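You operate a simulated robot arm through the tools that you are given. There is no shell and no other tool.

You are at the controls of a simulated robot arm. One attempt, no reset.

TASK
Show the hills slide on the pull-up screen and get it sharp.
Fine: screen fully up; the slide goes into the slide projector before it is switched on; leave it on.
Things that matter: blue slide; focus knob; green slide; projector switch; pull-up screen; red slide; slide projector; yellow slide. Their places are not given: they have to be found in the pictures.

Only the result counts: the job must be done as asked and must still hold three seconds after the hand-in. Knocking over, shifting, dropping, spilling or breaking anything else fails it.

THE ROBOT
A 7-joint arm with a three-finger gripper, fixed in place. Base frame: the origin is at the foot of the arm, x ahead of it, y to its left, z up; the work surface is at about z = 740. Lengths are in mm, angles in degrees, forces in N, time in s.
Its first joint turns from -166.0 to 166.0 degrees. Payload 2.69 kg.
The tool frame sits at the grasp point between the pads (the TCP): z along the fingers, y along the line on which they close. The tips reach 30 mm beyond it. The gripper opens to 128 mm. The gripper's body begins 117 mm behind the TCP.
Orientation is told as [roll, pitch, yaw] about the base's x, y, z axes, in that order, counted from this pose: with the fingers straight down and closing along the base's y, the tool's x points along the base's -x, its y along +y and its z along -z.

THE INTERFACE
- The arm moves only by the tool move_arm. Its argument "deltas" is text: rows parted by semicolons, each of 7 numbers parted by spaces: the shift along the tool's x, y, z in mm, then the turn, a rotation vector about the tool's x, y, z in degrees, then the finger opening in mm, from 0 to 128. In form: x y z ax ay az claw; .... A call has 1 to 20 rows; each row shifts and turns the commanded pose from where the row before left it, along the tool's axes as they then stand. Each row takes 0.2 s and may step no farther than 50 mm and 8.6 degrees from the row before; otherwise, or with a gripper value out of range, the whole call is refused. A pose out of reach is approached as far as the arm can. The call stops where the force on the tool passes 90 N (or 10 N more than at its start, if that is more) or the arm is blocked; 0.2 s more then pass. The fingers move at their own pace and stop on an object; they squeeze with about 35 N. The grip force told is the motor's: it shows also when the fingers shut on nothing. Time passes only in rows, and 0.2 s behind the last, so rows that do not move let the fingers close. The reply holds the time, the measured pose of the TCP, the force on the tool along the base axes, the opening and the grip force, in the units named above and with some noise, with the torque about the TCP (base axes, N m) and any sound that the robot's microphone picked up.
- Cameras (640 x 400 px; columns grow to the right, rows downward): "scene" is fixed at [400.9, 499.8, 1592.6]; the picture's right is [-0.82, -0.57, 0.00], its down [-0.52, 0.77, -0.37] and it looks along [0.21, -0.31, -0.93] (base axes); focal length 227 px, centre (320, 200). "wrist" rides on the gripper at [58, 54, -131] in the tool frame; the picture's right is [-0.68, 0.74, 0.00], its down [-0.62, -0.57, -0.55] and it looks along [-0.40, -0.37, 0.84] (tool axes); focal length 234 px, centre (320, 200).
- get_image(camera): a new picture of that camera. It takes no simulated time.
- raise_lower(by): slides the trunk up (or, below 0, down) by that many mm; the arm rides with it, the base frame stays. It gives what a move gives, with no picture.
- locate(camera, pixels): for up to 12 pixels [column, row] of the newest picture of that camera ("zoom" is the newest enlarged one), the place [x, y, z] in the base frame of the surface seen there, good to about 2 mm. It takes no simulated time.
- zoom(camera, box): a new picture of the part [left, top, right, bottom] of that camera's present view, enlarged. It takes no simulated time.
- sign_off(): hands the job in; it is judged then, once.

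Leave the gripper open and the arm clear of the work at the hand-in unless told otherwise.

The tools are called after "Emit:" as name(argument=value, ...) on one line, values as JSON. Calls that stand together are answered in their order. move_arm: Moves the arm, as the interface text tells. Its arguments: {"type":"object","properties":{"deltas":{"type":"string"}},"required":["deltas"]} The other tools are called the same way: raise_lower (by) slides the trunk up or down; get_image (camera) takes a picture; locate (camera, pixels) gives the place of the surface under pixels of a picture; zoom (camera, box) takes an enlarged picture of a part of a camera's view; sign_off () hands the job in.

At the start:

```text
time_s: 0.0
tool_pos: [577.9, 307.7, 1307.4]
orientation: [0.0, 0.1, 0.0]
wrist_force: [-0.4, 0.5, 1.0]
moment: [0.0, 0.0, 0.0]
grip_width: 128.1
finger_force: 0.0
trunk travel left (down, up): [-150.0, 200.0]
```

scene: 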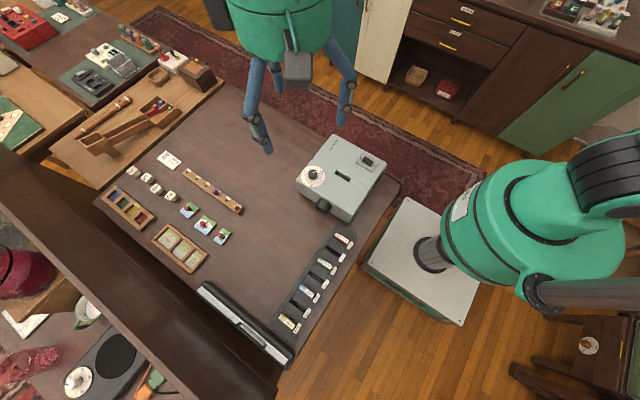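
wrist: 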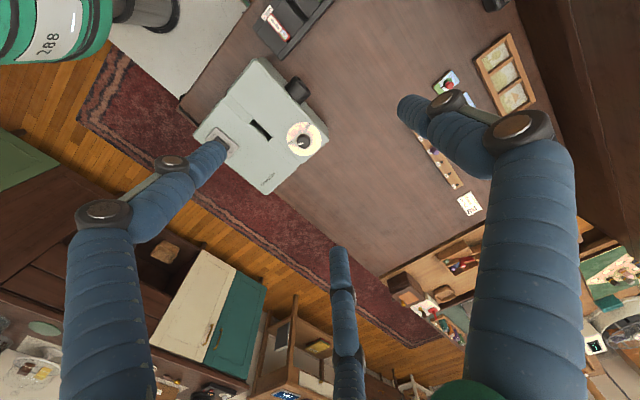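

I see the projector (grey box near pixel (342,178)), the slide rack near (315,280), and the pull-up screen casing near (245,325). I'll zoom in on each of them first.

Emit:
zoom(camera="scene", box=[265, 220, 375, 345])

Emit:
zoom(camera="scene", box=[280, 120, 400, 230])

Emit:
zoom(camera="scene", box=[180, 265, 310, 380])

Emit:
zoom(camera="scene", box=[90, 140, 250, 280])

```text
3.20 times, centred on (320, 282) of scene
```

zoom: 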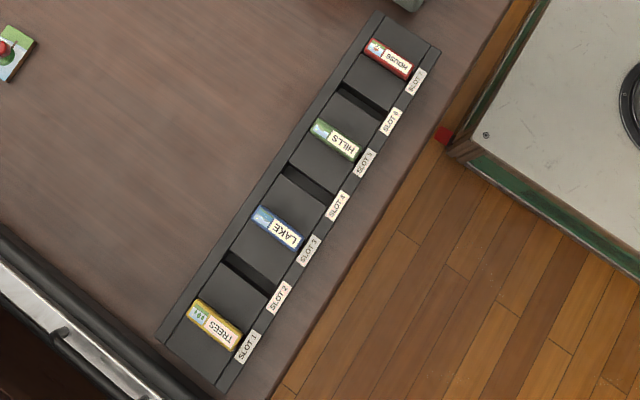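

```text
3.64 times, centred on (340, 175) of scene
```

zoom: 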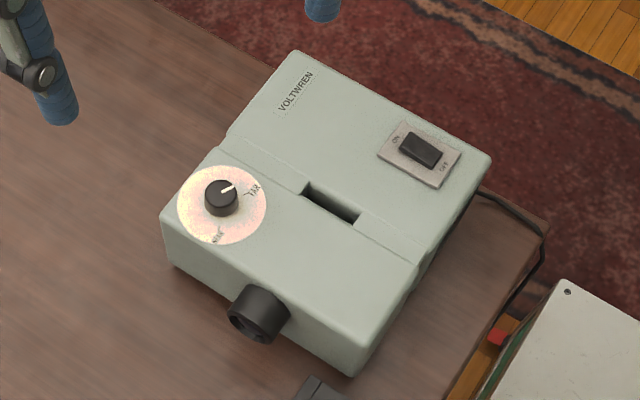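

```text
3.48 times, centred on (245, 322) of scene
```

zoom: 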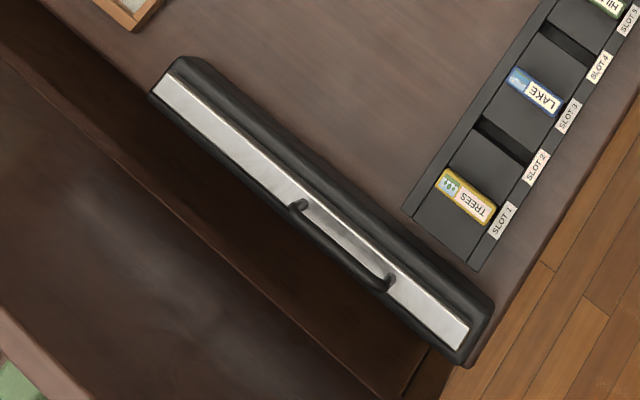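

```text
2.86 times, centred on (170, 210) of scene
```

zoom: 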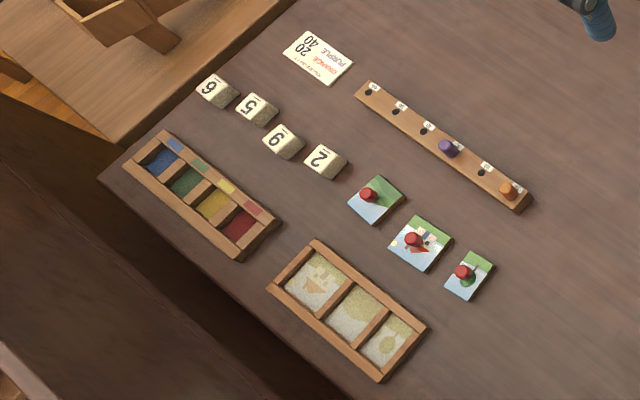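

The green slide is labelled HILLS and sits in slot 5. Next I'll zoom on it and measure its place.

Emit:
zoom(camera="scene", box=[300, 225, 360, 285])

```text
6.67 times, centred on (330, 255) of scene
```

zoom: 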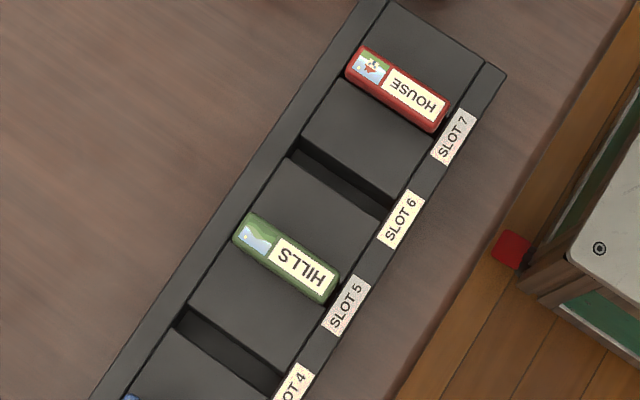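

I'll measure the green slide's corners, the rack's surfaces and the neighbouring slots in this zoom.

Emit:
locate(camera="zoom", pixels=[[238, 238], [252, 214], [338, 276], [322, 300], [288, 257], [290, 320], [315, 215], [270, 340], [340, 180], [220, 250], [60, 150], [350, 305]])

Emit:
zoom(camera="scene", box=[285, 125, 400, 225])

```text
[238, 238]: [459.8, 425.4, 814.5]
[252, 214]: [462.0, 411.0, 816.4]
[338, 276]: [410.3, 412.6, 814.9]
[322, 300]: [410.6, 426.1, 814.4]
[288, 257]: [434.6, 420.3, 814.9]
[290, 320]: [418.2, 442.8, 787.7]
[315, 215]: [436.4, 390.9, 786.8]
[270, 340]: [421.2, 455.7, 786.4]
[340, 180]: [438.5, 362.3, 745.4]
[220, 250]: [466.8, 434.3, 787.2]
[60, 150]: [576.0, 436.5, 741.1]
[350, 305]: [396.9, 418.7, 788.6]
```

```text
4.00 times, centred on (342, 175) of scene
```

zoom: 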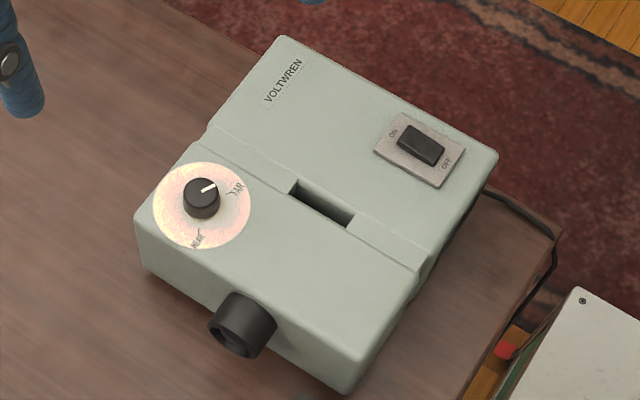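

The green slide is about 50 mm long in x (410–461), about 14 mm thick in y (centre ~418.5), with its top at z ≈ 815 and the rack top at 787. Now I'll measure the projector features.

Emit:
locate(camera="zoom", pixels=[[297, 180], [352, 212], [347, 226], [290, 193], [320, 205], [203, 188], [203, 197], [422, 145], [405, 140], [440, 152], [245, 325], [300, 270]])

Emit:
zoom(camera="scene", box=[320, 155, 365, 195])

```text
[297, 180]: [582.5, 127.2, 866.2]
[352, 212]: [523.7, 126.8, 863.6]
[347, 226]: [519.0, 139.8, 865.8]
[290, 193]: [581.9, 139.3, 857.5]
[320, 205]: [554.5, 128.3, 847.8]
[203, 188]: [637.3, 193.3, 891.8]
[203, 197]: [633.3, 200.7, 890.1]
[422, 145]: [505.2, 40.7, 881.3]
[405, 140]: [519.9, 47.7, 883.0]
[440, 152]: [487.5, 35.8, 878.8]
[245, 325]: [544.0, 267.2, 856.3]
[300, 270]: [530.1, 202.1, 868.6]
```

```text
10.00 times, centred on (342, 175) of scene
```

zoom: 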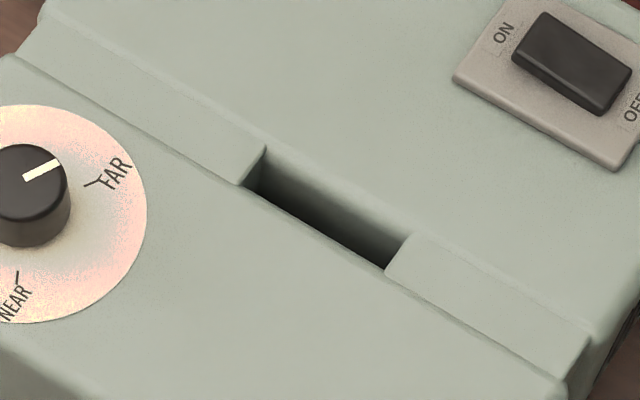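

I'll measure the slot edges and inner walls in this closer zoom.

Emit:
locate(camera="zoom", pixels=[[266, 146], [405, 237], [385, 270], [243, 186], [330, 190], [315, 228], [255, 172], [300, 205], [350, 225], [200, 140], [470, 300], [310, 290]])

Emit:
zoom(camera="scene", box=[318, 150, 358, 190])

```text
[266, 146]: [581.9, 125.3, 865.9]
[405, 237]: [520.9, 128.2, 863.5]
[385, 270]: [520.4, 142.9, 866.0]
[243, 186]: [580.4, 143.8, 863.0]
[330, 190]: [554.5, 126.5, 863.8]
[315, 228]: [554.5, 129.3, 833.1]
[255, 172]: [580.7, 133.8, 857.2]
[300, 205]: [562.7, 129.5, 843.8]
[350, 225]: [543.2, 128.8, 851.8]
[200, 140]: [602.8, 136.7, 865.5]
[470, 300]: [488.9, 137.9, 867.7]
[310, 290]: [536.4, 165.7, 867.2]
```

```text
10.00 times, centred on (338, 170) of scene
```

zoom: 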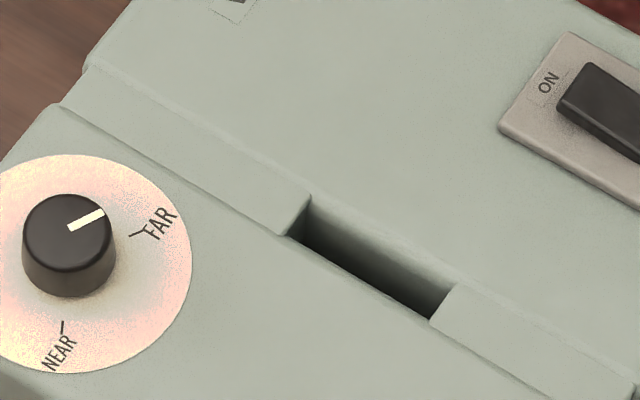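

Slot is about x 520–581, y 127–143, centre ≈ (551,135). Next, the pull-up screen's casing and handle.

Emit:
zoom(camera="scene", box=[190, 270, 305, 375])

```text
3.81 times, centred on (248, 322) of scene
```

zoom: 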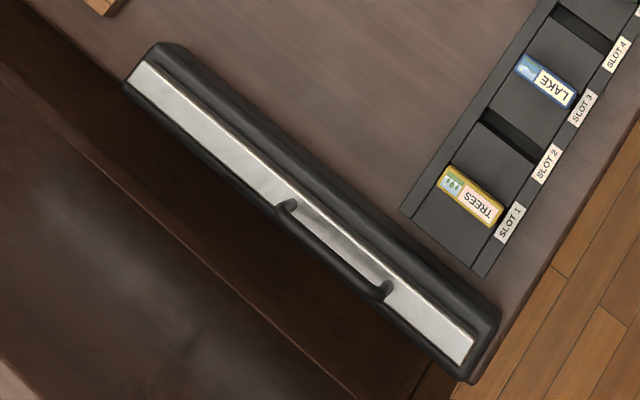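

Emit:
locate(camera="zoom", pixels=[[290, 203], [280, 215], [385, 288], [375, 297], [330, 258], [335, 235], [140, 75], [465, 350], [170, 50], [485, 310], [310, 180], [320, 245]])

Emit:
zoom(camera="scene", box=[230, 305, 270, 345])

```text
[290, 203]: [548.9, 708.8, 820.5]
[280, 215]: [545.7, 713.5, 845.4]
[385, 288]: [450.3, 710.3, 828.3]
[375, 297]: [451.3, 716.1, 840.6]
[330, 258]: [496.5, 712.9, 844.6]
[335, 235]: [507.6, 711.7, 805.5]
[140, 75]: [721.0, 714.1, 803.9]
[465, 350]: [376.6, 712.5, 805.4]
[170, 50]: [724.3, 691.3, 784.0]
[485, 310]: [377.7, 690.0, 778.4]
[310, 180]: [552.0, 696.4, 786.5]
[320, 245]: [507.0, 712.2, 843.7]
```

```text
10.00 times, centred on (250, 325) of scene
```

zoom: 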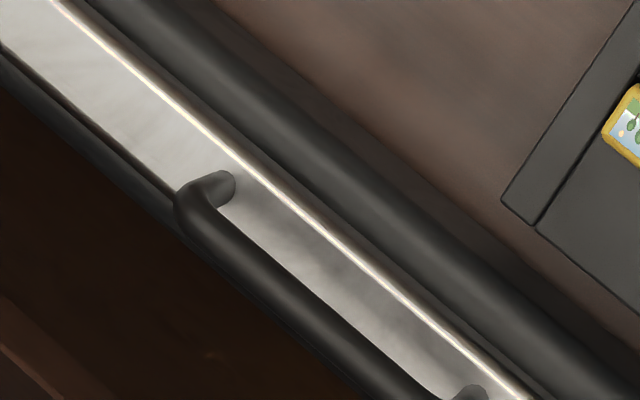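

The handle is a bar along x from ~450 to ~548 at y≈712, top z≈845, above a silver slat at z≈805. There's a big dark brown beam at lower left; I'll check where it is, and other clearances.

Emit:
locate(camera="scene", pixels=[[60, 200], [130, 260], [200, 330], [150, 300], [240, 390], [20, 160], [200, 290], [100, 205], [270, 370], [345, 250], [390, 185], [140, 360]])

Emit:
get_image(camera="wrist")

```text
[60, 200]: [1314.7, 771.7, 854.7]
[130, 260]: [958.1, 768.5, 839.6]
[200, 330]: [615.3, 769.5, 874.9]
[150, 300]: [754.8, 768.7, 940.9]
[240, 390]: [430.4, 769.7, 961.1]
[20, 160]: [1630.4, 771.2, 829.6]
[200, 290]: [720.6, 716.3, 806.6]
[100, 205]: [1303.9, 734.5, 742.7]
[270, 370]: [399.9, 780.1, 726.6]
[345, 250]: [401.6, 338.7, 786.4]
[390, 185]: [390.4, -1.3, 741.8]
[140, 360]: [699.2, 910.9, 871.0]
```

```text
taken
```

wrist: 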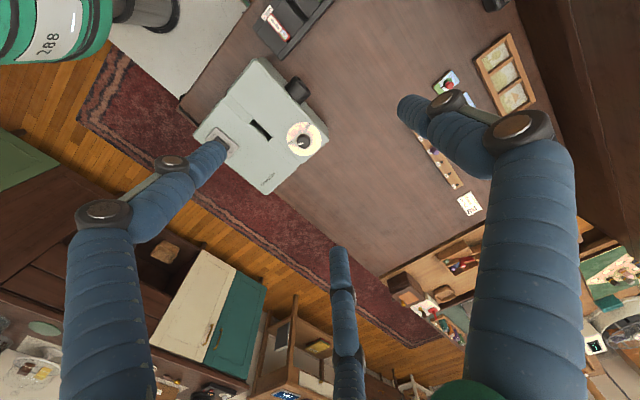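

There's a vertical panel at y≈769 right behind the screen. I'll find how high it goes.

Emit:
locate(camera="scene", pixels=[[100, 270], [110, 290], [120, 310], [130, 330], [60, 260], [40, 230], [20, 200], [160, 350], [180, 370], [200, 390], [150, 320], [170, 340]])

Emit:
zoom(camera="scene", box=[0, 130, 280, 400])

```text
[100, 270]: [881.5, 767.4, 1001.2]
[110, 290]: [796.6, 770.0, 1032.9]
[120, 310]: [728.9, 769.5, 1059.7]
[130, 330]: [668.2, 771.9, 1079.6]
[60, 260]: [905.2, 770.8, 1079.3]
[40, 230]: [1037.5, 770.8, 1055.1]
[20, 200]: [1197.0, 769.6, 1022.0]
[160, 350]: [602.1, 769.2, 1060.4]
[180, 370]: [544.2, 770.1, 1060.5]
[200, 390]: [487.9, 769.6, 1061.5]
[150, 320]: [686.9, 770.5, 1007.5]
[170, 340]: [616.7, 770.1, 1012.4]
```

```text
1.48 times, centred on (140, 265) of scene
```

zoom: 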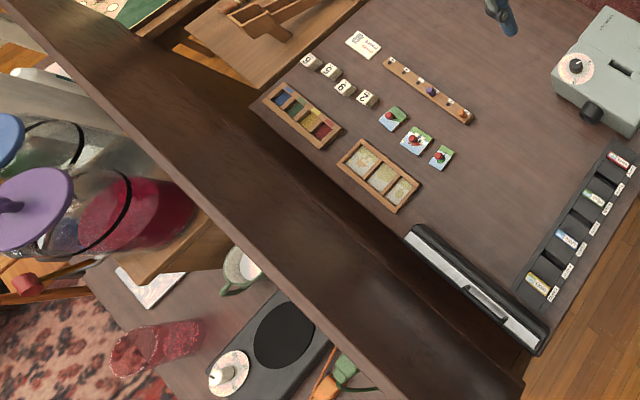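

The panel rises past z≈1080 at y≈769, so I'll have to tilt the gripper when pulling up the screen. The wrist picture shows three blue finger shapes; I'll measure their tips to learn the true geometry of the hand.

Emit:
locate(camera="wrist", pixels=[[215, 148], [195, 165], [150, 210], [338, 252], [345, 310], [410, 108], [430, 115], [480, 145], [105, 210], [525, 125], [168, 162], [450, 100]])

Emit:
locate(camera="scene", pixels=[[268, 150], [340, 120], [248, 115], [275, 75], [120, 345], [110, 330], [100, 310], [90, 300], [140, 370], [300, 70], [80, 280], [160, 390]])

```text
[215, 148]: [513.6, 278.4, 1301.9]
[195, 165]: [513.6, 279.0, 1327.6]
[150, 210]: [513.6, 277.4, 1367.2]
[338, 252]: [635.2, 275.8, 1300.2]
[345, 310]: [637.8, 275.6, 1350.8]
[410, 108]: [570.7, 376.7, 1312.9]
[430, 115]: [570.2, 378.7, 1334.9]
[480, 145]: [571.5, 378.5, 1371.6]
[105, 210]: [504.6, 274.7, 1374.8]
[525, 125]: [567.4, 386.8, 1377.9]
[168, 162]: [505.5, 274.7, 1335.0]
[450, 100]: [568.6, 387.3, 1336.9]
```

```text
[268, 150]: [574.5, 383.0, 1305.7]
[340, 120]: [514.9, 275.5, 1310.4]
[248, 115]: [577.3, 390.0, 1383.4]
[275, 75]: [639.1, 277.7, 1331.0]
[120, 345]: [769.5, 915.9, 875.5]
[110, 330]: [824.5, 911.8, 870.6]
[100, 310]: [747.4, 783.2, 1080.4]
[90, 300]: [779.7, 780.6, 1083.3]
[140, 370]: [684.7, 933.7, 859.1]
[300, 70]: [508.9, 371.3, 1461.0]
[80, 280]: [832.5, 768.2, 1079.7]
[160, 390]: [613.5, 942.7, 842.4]
```

The rendered hand is three-jawed: thumb at y+75, two fingers at x±62, y−32 when open at 128. I'll close it in mid-air to 20 mm and see how the fingers really move.

Emit:
move_arm(deltas="0 0 0 0 0 0 20; 0 0 0 0 0 0 20; 0 0 0 0 0 0 20")

Emit:
get_image(camera="wrist")

Emit:
get_image(camera="scene")

```text
time_s: 0.8
tool_pos: [578.6, 307.0, 1307.6]
orientation: [0.0, 0.0, 0.0]
wrist_force: [0.2, 0.1, -0.6]
moment: [-0.02, -0.01, 0.01]
grip_width: 19.6
finger_force: 0.1
trunk travel left (down, up): [-150.0, 200.0]
```

```text
taken
```

wrist: 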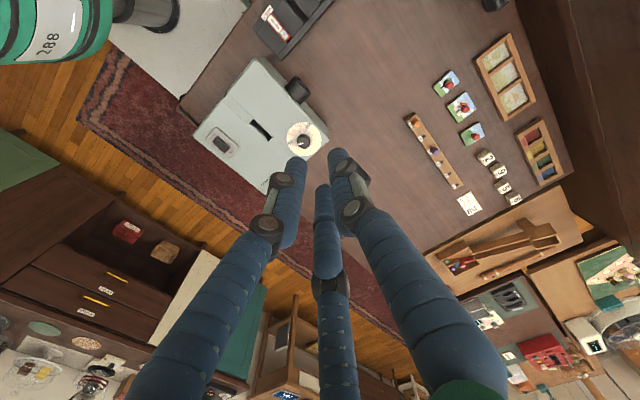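

```text
taken
```

scene: 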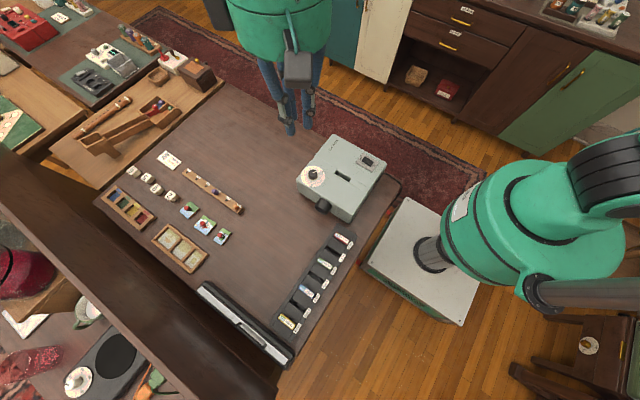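

Emit:
locate(camera="wrist", pixels=[[300, 162], [295, 200], [270, 235], [322, 190], [325, 230], [330, 290], [336, 155], [345, 175], [360, 210], [240, 270], [400, 260], [282, 180]])

Emit:
zoom(camera="scene", box=[240, 40, 350, 150])

Emit:
zoom(camera="wrist", box=[250, 130, 400, 280])

```text
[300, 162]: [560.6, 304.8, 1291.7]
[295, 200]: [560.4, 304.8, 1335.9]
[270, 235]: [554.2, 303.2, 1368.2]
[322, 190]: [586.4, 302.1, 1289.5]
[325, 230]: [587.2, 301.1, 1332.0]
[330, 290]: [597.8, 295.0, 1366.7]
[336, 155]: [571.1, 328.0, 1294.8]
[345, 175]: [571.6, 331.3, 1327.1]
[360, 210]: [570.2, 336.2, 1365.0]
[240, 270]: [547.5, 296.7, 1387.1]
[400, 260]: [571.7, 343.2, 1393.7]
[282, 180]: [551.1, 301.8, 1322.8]
```

```text
3.64 times, centred on (295, 95) of scene
```

zoom: 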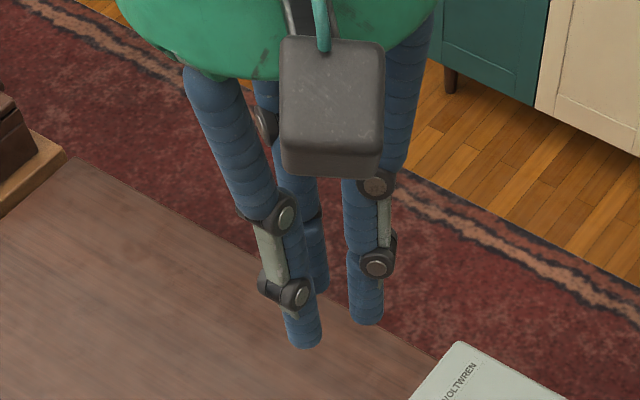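

```text
2.67 times, centred on (325, 205) of wrist
```

zoom: 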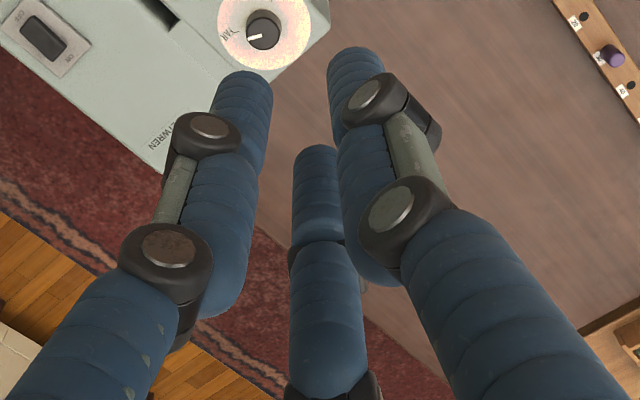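

Closed to 20, the jaws meet around the TCP (thumb on +y, two fingers on −y), so I plan for both widths. Now I move above the green slide: from (578.6,307,1307.6) to about (435.5,418.5,960), opening 50 mm.

Emit:
move_arm(deltas="14.3 11.15 34.7 0 0 0 50; 14.3 11.15 34.7 0 0 0 50; 14.3 11.15 34.7 0 0 0 50; 14.3 11.15 34.7 0 0 0 50; 14.3 11.15 34.7 0 0 0 50; 14.3 11.15 34.7 0 0 0 50; 14.3 11.15 34.7 0 0 0 50; 14.3 11.15 34.7 0 0 0 50; 14.3 11.15 34.7 0 0 0 50; 14.3 11.15 34.7 0 0 0 50; 0 0 0 0 0 0 50; 0 0 0 0 0 0 50")

Emit:
get_image(camera="wrist")

Emit:
get_image(camera="scene")

```text
time_s: 3.4
tool_pos: [435.5, 419.5, 961.9]
orientation: [0.1, 0.0, -0.1]
wrist_force: [0.3, -0.7, 0.1]
moment: [0.03, 0.01, 0.04]
grip_width: 50.2
finger_force: 0.0
trunk travel left (down, up): [-150.0, 200.0]
```

```text
taken
```

wrist: 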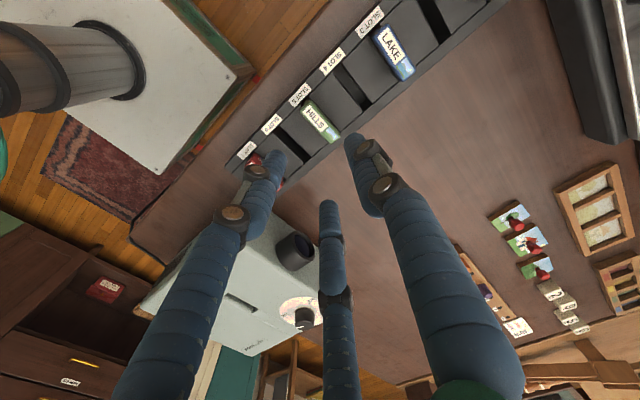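

```text
taken
```

scene: 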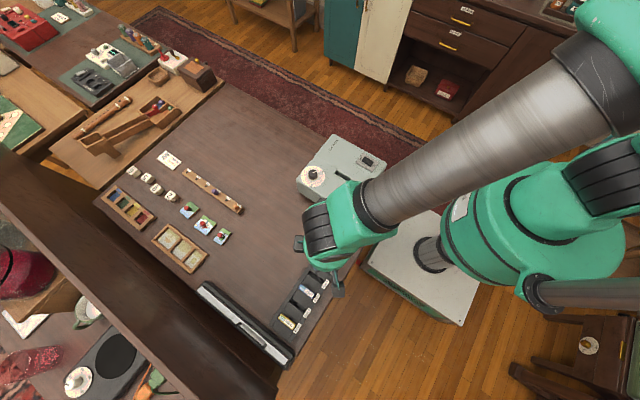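

I'm over the rack; the wrist view shows HILLS near (320,122). I'll zoom there and measure its edges more finely.

Emit:
zoom(camera="wrist", box=[285, 85, 355, 155])

```text
5.71 times, centred on (320, 120) of wrist
```

zoom: 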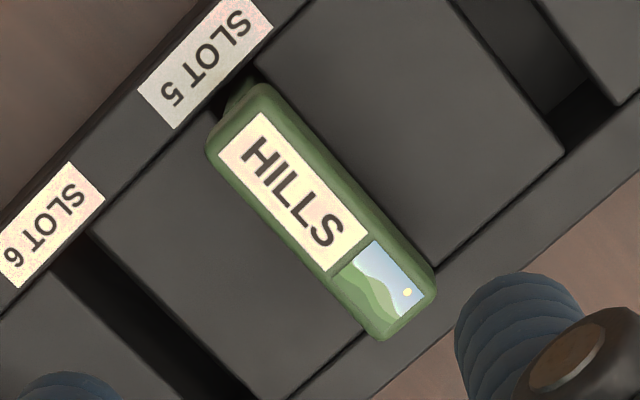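

Emit:
locate(camera="zoom", pixels=[[250, 90], [215, 140], [275, 100], [230, 165], [340, 310], [385, 333], [430, 285], [395, 235], [320, 210], [265, 150], [370, 280], [450, 150]])

```text
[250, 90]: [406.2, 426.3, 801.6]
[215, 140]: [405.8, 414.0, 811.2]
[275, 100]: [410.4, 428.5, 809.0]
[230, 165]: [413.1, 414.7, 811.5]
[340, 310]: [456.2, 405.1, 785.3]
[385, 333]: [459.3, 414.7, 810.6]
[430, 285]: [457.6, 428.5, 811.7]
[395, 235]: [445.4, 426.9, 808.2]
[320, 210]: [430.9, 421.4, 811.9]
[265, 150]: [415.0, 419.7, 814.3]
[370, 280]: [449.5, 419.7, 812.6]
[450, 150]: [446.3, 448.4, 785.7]
```

Slide centre is about (434, 420), top z≈813. I'm already nearly centred; I'll descend to z≈835 first and check.

Emit:
move_arm(deltas="1.5 0.3 40 0 0 0.1 50; 0 0 40 0 0 0 50; 0 0 30 0 0 0 50; 0 0 16 0 0 0 50; 0 0 0 0 0 0 50")

Emit:
get_image(camera="wrist")

Emit:
zoom(camera="wrist", box=[240, 90, 420, 240])

```text
time_s: 4.6
tool_pos: [434.9, 418.5, 833.7]
orientation: [-0.1, 0.0, -0.1]
wrist_force: [-0.1, 0.5, -0.5]
moment: [-0.03, 0.04, 0.02]
grip_width: 50.1
finger_force: 0.0
trunk travel left (down, up): [-150.0, 200.0]
```

```text
taken
```

wrist: 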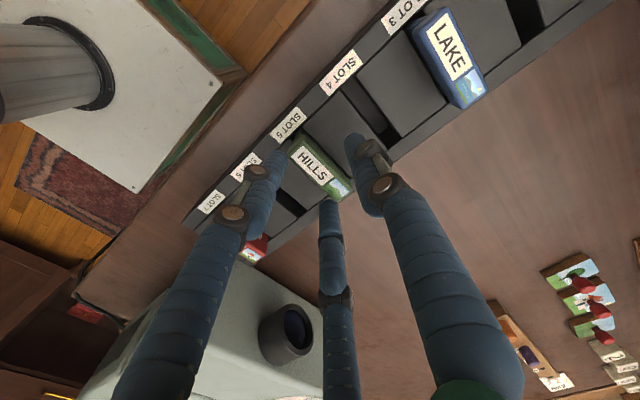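

```text
2.67 times, centred on (330, 165) of wrist
```

zoom: 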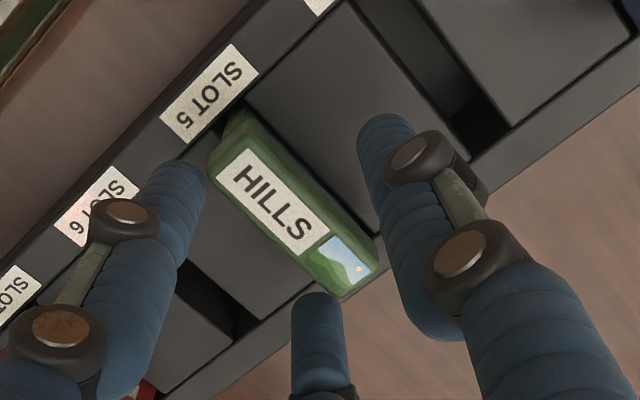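

The slide is between the jaws. I descend 12 mm to z≈822 (tips just above the rack top) and close on it.

Emit:
move_arm(deltas="0 0 7 0 0 0 50; 0 0 6 0 0 0 50; 0 0 0 0 0 0 30; 0 0 0 0 0 0 20; 0 0 0 0 0 0 8; 0 0 0 0 0 0 8; 0 0 0 0 0 0 8")

Emit:
zoom(camera="wrist", box=[240, 90, 420, 240])

```text
time_s: 6.2
tool_pos: [433.8, 417.4, 822.7]
orientation: [0.0, 0.0, 0.0]
wrist_force: [-0.7, -9.9, 0.8]
moment: [-0.35, 0.0, 0.05]
grip_width: 26.2
finger_force: 35.2
trunk travel left (down, up): [-150.0, 200.0]
```

```text
2.67 times, centred on (330, 165) of wrist
```

zoom: 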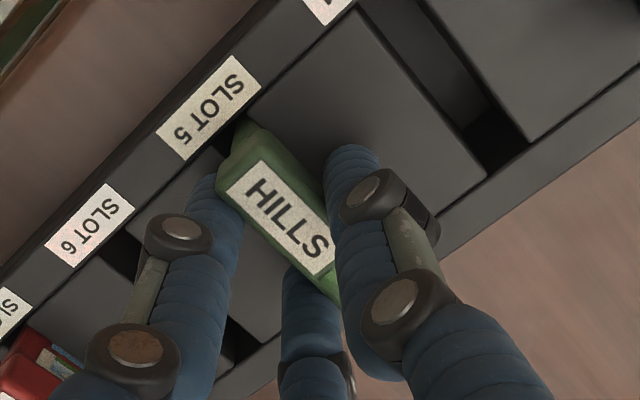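

The grip reads 26 mm wide with a −10 N side force — that's more than the slide's ~14 mm, so something is off-centre. I'll measure finger and slide positions.

Emit:
locate(camera="zoom", pixels=[[350, 155], [335, 165], [225, 195], [205, 190], [305, 275], [300, 290], [245, 130], [232, 180], [255, 165], [320, 270], [285, 215], [330, 285]])

Emit:
get_image(camera="scene")

Emit:
get_image(camera="wrist")

```text
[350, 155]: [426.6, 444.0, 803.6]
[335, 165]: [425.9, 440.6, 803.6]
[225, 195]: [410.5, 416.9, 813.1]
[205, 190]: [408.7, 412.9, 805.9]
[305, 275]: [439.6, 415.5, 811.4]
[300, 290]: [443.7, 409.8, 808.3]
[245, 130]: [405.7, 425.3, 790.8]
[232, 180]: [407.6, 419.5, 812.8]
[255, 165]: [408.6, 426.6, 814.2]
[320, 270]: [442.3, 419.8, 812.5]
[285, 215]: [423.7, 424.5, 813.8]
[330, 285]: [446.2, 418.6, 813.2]
```

```text
taken
```

scene: 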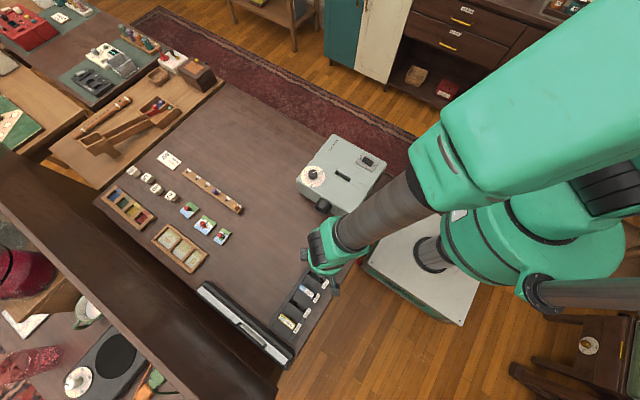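

```text
taken
```

wrist: 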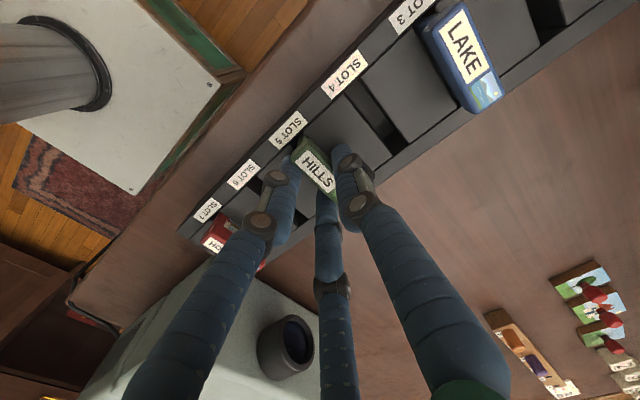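

Working it out: with three round jaws, 26 mm opening corresponds to a ~15.5 mm slab, so the slide is gripped on both sides (y 415–430); the −10 N is just the arm being 2 mm off centre. I'll relax by shifting −2 mm in y.

Emit:
move_arm(deltas="0 -2 0 0 0 0 8; 0 0 0 0 0 0 8")

```text
time_s: 6.8
tool_pos: [434.3, 417.5, 823.0]
orientation: [0.0, 0.0, 0.0]
wrist_force: [0.4, -1.1, 0.2]
moment: [-0.01, -0.02, 0.02]
grip_width: 26.1
finger_force: 35.3
trunk travel left (down, up): [-150.0, 200.0]
```

The side force is gone (−1 N) and the grip is firm. I'll lift slowly, straight up, and watch the force.

Emit:
move_arm(deltas="0 0 -5 0 0 0 8; 0 0 -10 0 0 0 8; 0 0 -15 0 0 0 8; 0 0 -20 0 0 0 8; 0 0 -25 0 0 0 8; 0 0 -25 0 0 0 8; 0 0 0 0 0 0 8")

Emit:
get_image(camera="wrist")

Emit:
zoom(camera="scene", box=[270, 190, 390, 320])

```text
time_s: 8.4
tool_pos: [433.3, 416.8, 922.7]
orientation: [0.1, -0.1, -0.2]
wrist_force: [-0.6, -0.1, -0.3]
moment: [-0.01, -0.02, -0.01]
grip_width: 25.9
finger_force: 35.1
trunk travel left (down, up): [-150.0, 200.0]
```

```text
taken
```

wrist: 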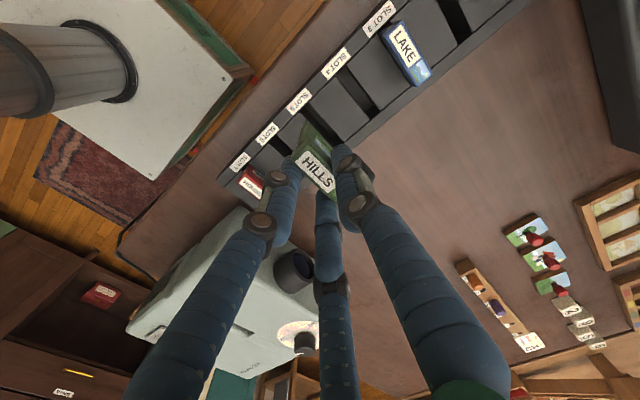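

```text
3.08 times, centred on (330, 255) of scene
```

zoom: 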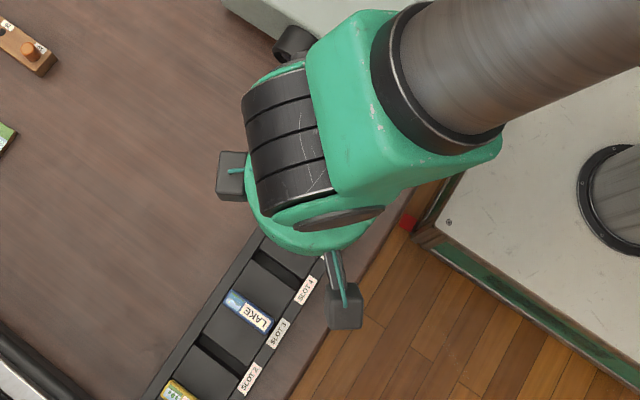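

The slide came out cleanly. I'll measure its position in the grip with the wrist camera.

Emit:
zoom(camera="wrist", box=[270, 100, 370, 220])

```text
3.33 times, centred on (320, 160) of wrist
```

zoom: 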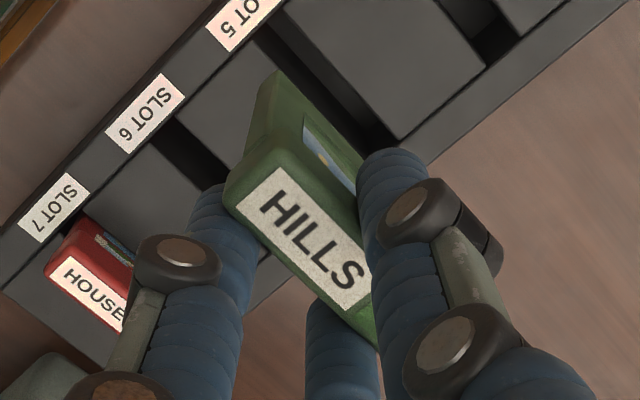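

Emit:
locate(camera="zoom", pixels=[[228, 198], [275, 80], [360, 150], [278, 160], [340, 225], [370, 335], [250, 180], [305, 240], [262, 100], [310, 110], [240, 185], [365, 260]])

```text
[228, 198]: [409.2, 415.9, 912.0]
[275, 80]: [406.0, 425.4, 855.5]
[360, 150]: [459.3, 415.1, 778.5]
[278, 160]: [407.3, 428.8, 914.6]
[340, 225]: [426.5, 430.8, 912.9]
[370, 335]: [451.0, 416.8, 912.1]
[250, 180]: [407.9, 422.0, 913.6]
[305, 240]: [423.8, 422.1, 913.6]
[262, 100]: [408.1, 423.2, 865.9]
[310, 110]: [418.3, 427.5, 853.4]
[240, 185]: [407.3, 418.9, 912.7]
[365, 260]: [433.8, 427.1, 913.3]
```

Slide top is 9 mm below the TCP, bottom ≈71 mm below, its centre at +5.5 mm in y from the TCP and ~0 in x. Now I lift and travel above the projector slot, TCP to about (551, 130, 1000).

Emit:
move_arm(deltas="0 0 -38 0 0 0 8; 0 0 -39 0 0 0 8; -16.8 -41 0 0 0 0 8; -16.8 -41 0 0 0 0 8; -16.8 -41 0 0 0 0 8; -16.8 -41 0 0 0 0 8; -16.8 -41 0 0 0 0 8; -16.8 -41 0 0 0 0 8; -16.8 -41 0 0 0 0 8; 0 0 0 0 0 0 8; 0 0 0 0 0 0 8")

Emit:
get_image(camera="wrist")

Emit:
get_image(camera="scene")

```text
time_s: 10.8
tool_pos: [551.3, 129.2, 998.9]
orientation: [0.0, 0.0, -0.1]
wrist_force: [0.2, 0.1, 0.7]
moment: [0.01, 0.04, -0.02]
grip_width: 26.2
finger_force: 35.4
trunk travel left (down, up): [-150.0, 200.0]
```

```text
taken
```

wrist: 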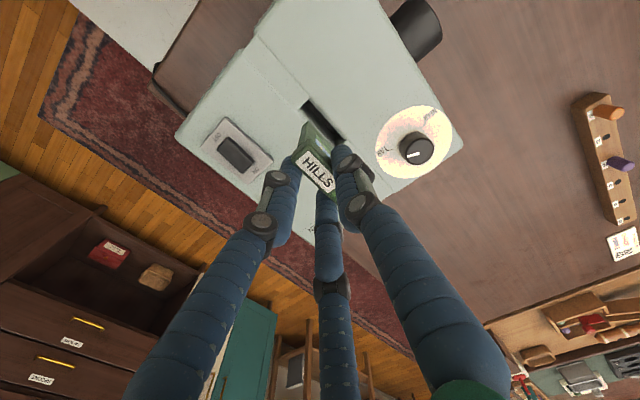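

```text
taken
```

scene: 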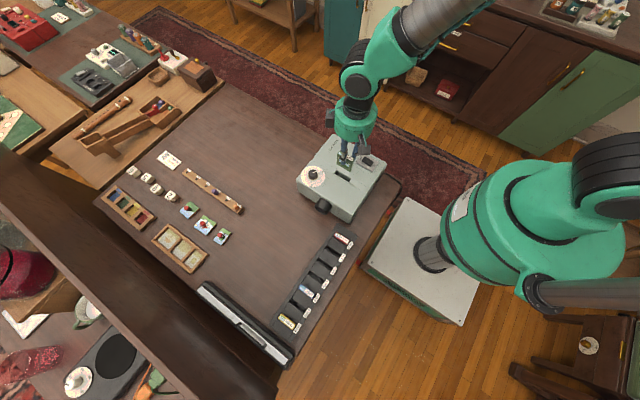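

I'm above the projector. I'll zoom both cameras to see the slide relative to the slot.

Emit:
zoom(camera="wrist", box=[280, 80, 370, 200])

Emit:
locate(camera="zoom", pixels=[[240, 75], [262, 55], [285, 75], [320, 105], [385, 155], [370, 175], [250, 95], [360, 140], [330, 120], [300, 90], [200, 60], [400, 120]])

Emit:
zoom(camera="scene", box=[310, 130, 380, 200])

```text
3.33 times, centred on (325, 140) of wrist
```

zoom: 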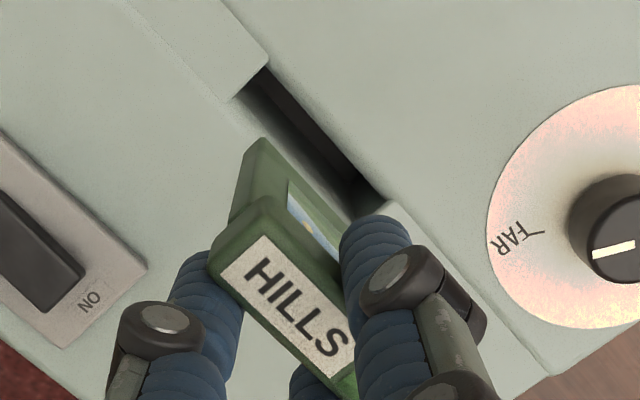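

```text
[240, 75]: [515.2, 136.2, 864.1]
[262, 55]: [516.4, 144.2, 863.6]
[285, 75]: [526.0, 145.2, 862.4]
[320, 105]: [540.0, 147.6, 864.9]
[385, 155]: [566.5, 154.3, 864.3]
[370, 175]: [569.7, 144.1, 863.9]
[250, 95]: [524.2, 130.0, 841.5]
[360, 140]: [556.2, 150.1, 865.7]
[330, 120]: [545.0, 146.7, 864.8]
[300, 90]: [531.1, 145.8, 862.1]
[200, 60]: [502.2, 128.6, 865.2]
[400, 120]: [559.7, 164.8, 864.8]
```

```text
5.71 times, centred on (345, 165) of scene
```

zoom: 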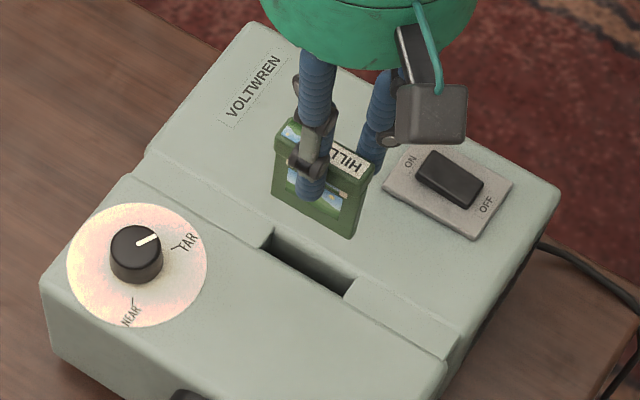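

The slide has a wider cap on top and a thinner body below. I'll zoom tighter on the visible slot portion to get its edges.

Emit:
zoom(camera="wrist", box=[290, 90, 350, 150])

Emit:
locate(camera="zoom", pixels=[[175, 75], [160, 95], [205, 50], [238, 78], [240, 70], [300, 130], [296, 138], [350, 180], [345, 185], [372, 205], [200, 165], [320, 265]])

Emit:
zoom(camera="scene", box=[322, 150, 367, 195])

```text
6.67 times, centred on (320, 120) of wrist
```

zoom: 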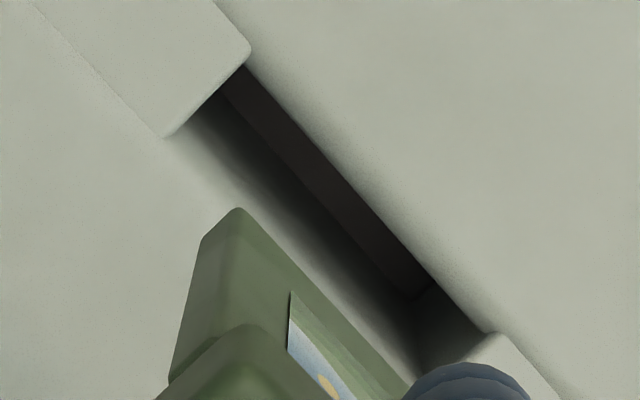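

```text
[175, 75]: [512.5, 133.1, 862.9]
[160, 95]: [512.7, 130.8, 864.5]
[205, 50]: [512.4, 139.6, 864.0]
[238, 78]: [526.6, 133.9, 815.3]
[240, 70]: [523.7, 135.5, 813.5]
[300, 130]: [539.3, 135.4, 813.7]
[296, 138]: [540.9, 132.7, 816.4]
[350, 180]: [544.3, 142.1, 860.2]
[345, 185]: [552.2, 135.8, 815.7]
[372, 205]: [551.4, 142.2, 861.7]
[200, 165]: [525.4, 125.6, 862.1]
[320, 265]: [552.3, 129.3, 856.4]
```

```text
8.89 times, centred on (344, 172) of scene
```

zoom: 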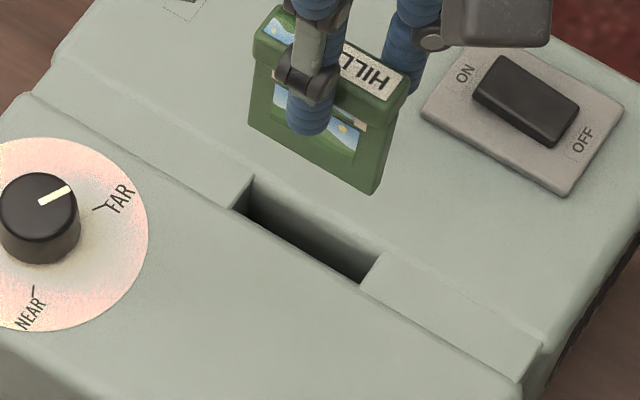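

I'll measure the slide body's bottom corners (wrist zoom) to know its thickness and centre relative to the slot.

Emit:
zoom(camera="wrist", box=[295, 110, 345, 160])

Emit:
locate(camera="zoom", pixels=[[194, 130], [198, 150], [238, 94], [232, 92], [215, 112], [250, 120], [290, 165], [180, 215], [175, 290], [240, 240], [210, 160], [270, 140]])

```text
8.00 times, centred on (320, 135) of wrist
```

zoom: 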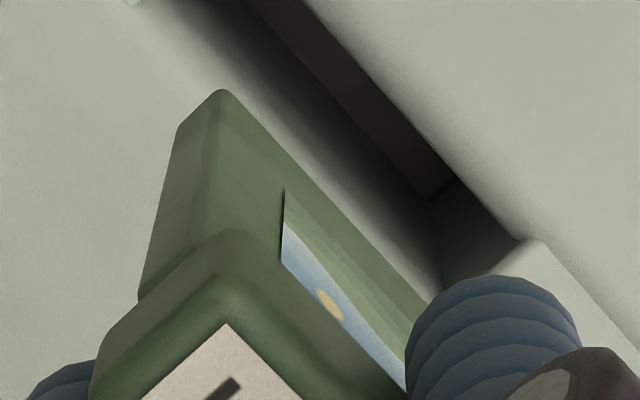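

```text
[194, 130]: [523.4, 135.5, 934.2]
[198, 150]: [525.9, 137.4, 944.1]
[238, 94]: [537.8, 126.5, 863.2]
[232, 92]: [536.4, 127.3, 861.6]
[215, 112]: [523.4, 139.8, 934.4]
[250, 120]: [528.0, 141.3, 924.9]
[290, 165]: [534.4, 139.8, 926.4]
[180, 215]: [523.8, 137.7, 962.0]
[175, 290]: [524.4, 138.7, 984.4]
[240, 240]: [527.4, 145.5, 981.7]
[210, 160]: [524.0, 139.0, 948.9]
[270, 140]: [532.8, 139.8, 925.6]
```

Emit:
locate(camera="zoom", pixels=[[183, 130], [181, 145], [176, 160], [172, 180], [165, 210], [158, 240], [226, 96], [222, 93], [300, 190], [340, 230], [260, 150], [240, 130]])

Emit:
zoom(camera="scene", box=[330, 140, 370, 180])

```text
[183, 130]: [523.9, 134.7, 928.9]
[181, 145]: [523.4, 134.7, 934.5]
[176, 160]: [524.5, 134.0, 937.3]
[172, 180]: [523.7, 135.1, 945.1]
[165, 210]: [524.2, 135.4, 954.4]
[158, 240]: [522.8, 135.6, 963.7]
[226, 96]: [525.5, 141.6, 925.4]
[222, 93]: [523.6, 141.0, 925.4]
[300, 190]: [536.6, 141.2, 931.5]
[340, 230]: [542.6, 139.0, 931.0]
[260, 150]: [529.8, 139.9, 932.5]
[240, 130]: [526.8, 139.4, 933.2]
```

```text
10.00 times, centred on (350, 160) of scene
```

zoom: 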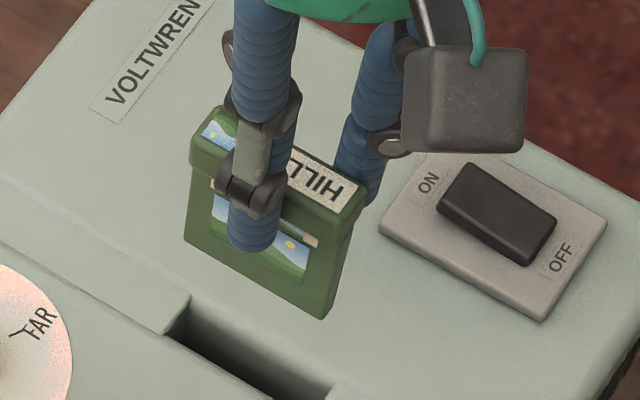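

Slide body: y≈133–141 (about 8–9 mm thick, centre ≈137), x from ≈523.5. Slot walls: y≈129.3–142.5 (centre ≈136). I descend to put the slide's bottom just above the slot (TCP z≈946), shifting −0.7 mm in y, and check again.

Emit:
move_arm(deltas="0 -0.7 20 0 0 0 8; 0 0 18 0 0 0 8; 0 0 14 0 0 0 8; 0 0 0 0 0 0 8; 0 0 0 0 0 0 8")

Emit:
zoom(camera="wrist", box=[270, 90, 370, 190])

Emit:
zoom(camera="scene", box=[325, 145, 370, 190])

```text
time_s: 12.0
tool_pos: [551.7, 128.8, 945.4]
orientation: [-0.1, 0.0, 0.0]
wrist_force: [-0.5, 0.6, 0.9]
moment: [-0.01, -0.03, -0.02]
grip_width: 26.0
finger_force: 34.7
trunk travel left (down, up): [-150.0, 200.0]
```

```text
4.00 times, centred on (320, 140) of wrist
```

zoom: 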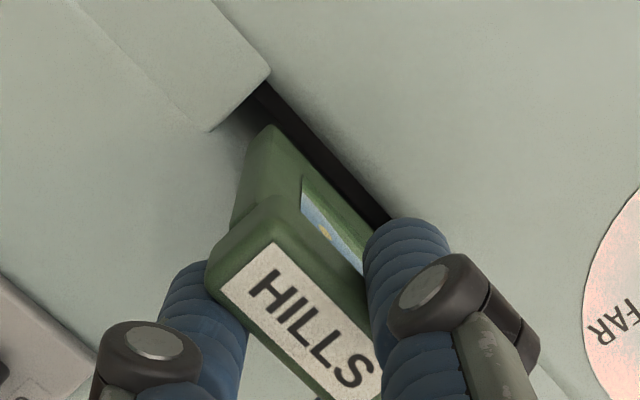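

```text
8.89 times, centred on (348, 168) of scene
```

zoom: 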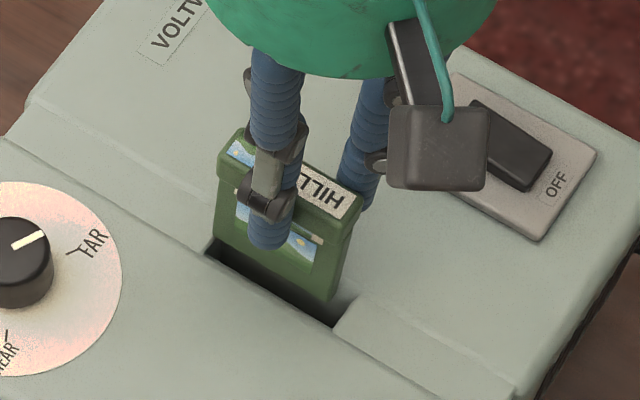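

The slide lines up with the slot in both views. I descend gently 20 mm and watch the force.

Emit:
move_arm(deltas="0.5 0 5 0 0 0 8; 0 0 5 0 0 0 8; 0 0 5 0 0 0 8; 0 0 5 0 0 0 8; 0 0 0 0 0 0 8")

Emit:
zoom(camera="wrist", box=[270, 90, 370, 190])

Emit:
zoom(camera="scene", box=[325, 145, 370, 190])

```text
time_s: 13.2
tool_pos: [551.7, 128.4, 928.0]
orientation: [0.0, 0.0, -0.1]
wrist_force: [-3.1, -0.3, -0.3]
moment: [-0.01, 0.24, 0.03]
grip_width: 25.9
finger_force: 35.0
trunk travel left (down, up): [-150.0, 200.0]
```

```text
4.00 times, centred on (320, 140) of wrist
```

zoom: 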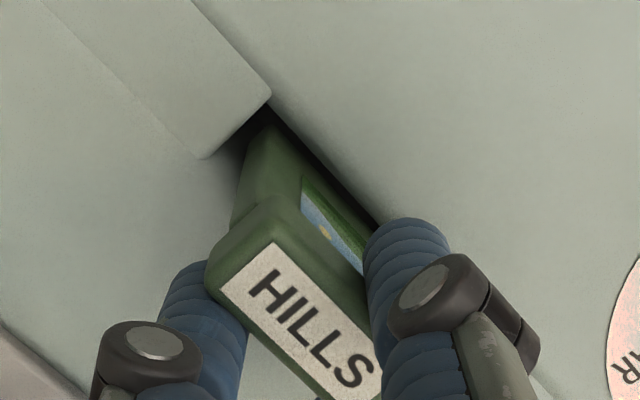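

```text
8.89 times, centred on (348, 168) of scene
```

zoom: 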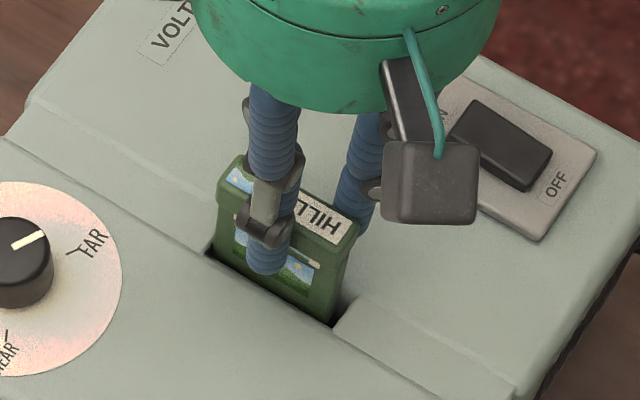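

The slide has entered the slot; there's −3 N in x, so it rubs the high-x end. I'll shift 1.5 mm toward −x and see the force settle.

Emit:
move_arm(deltas="1.5 0 0 0 0 0 8; 0 0 0 0 0 0 8; 0 0 4 0 0 0 8; 0 0 0 0 0 0 8")

```text
time_s: 14.2
tool_pos: [550.3, 128.6, 924.2]
orientation: [0.0, 0.0, -0.1]
wrist_force: [0.2, -0.2, -1.3]
moment: [0.02, 0.0, -0.02]
grip_width: 25.8
finger_force: 35.0
trunk travel left (down, up): [-150.0, 200.0]
```

Free now. I continue down in 5 mm steps to about z=900.

Emit:
move_arm(deltas="0 0 5 0 0 0 8; 0 0 5 0 0 0 8; 0 0 5 0 0 0 8; 0 0 4 0 0 0 8; 0 0 0 0 0 0 8")

Emit:
zoom(camera="wrist", box=[270, 90, 370, 190])

Emit:
zoom(camera="scene", box=[325, 145, 370, 190])

```text
time_s: 15.4
tool_pos: [550.0, 128.5, 904.3]
orientation: [0.0, -0.1, 0.0]
wrist_force: [-0.1, -0.5, -0.1]
moment: [0.01, 0.01, 0.01]
grip_width: 25.9
finger_force: 35.0
trunk travel left (down, up): [-150.0, 200.0]
```

```text
4.00 times, centred on (320, 140) of wrist
```

zoom: 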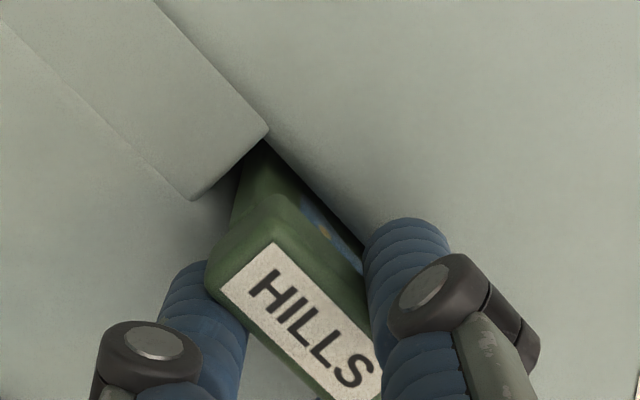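

```text
8.89 times, centred on (348, 168) of scene
```

zoom: 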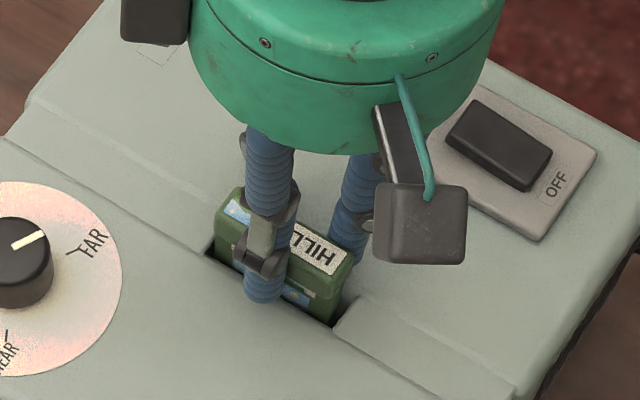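

No contact force. I go 4 mm lower, then open the fingers to 50 so the slide drops the last bit into the slot.

Emit:
move_arm(deltas="0 0 2 0 0 0 8; 0 0 2 0 0 0 8; 0 0 0 0 0 0 8; 0 0 0 0 0 0 8")

```text
time_s: 16.4
tool_pos: [550.0, 129.2, 900.9]
orientation: [0.0, 0.0, -0.2]
wrist_force: [0.1, 0.2, 0.1]
moment: [0.02, 0.01, -0.02]
grip_width: 26.4
finger_force: 34.9
trunk travel left (down, up): [-150.0, 200.0]
```

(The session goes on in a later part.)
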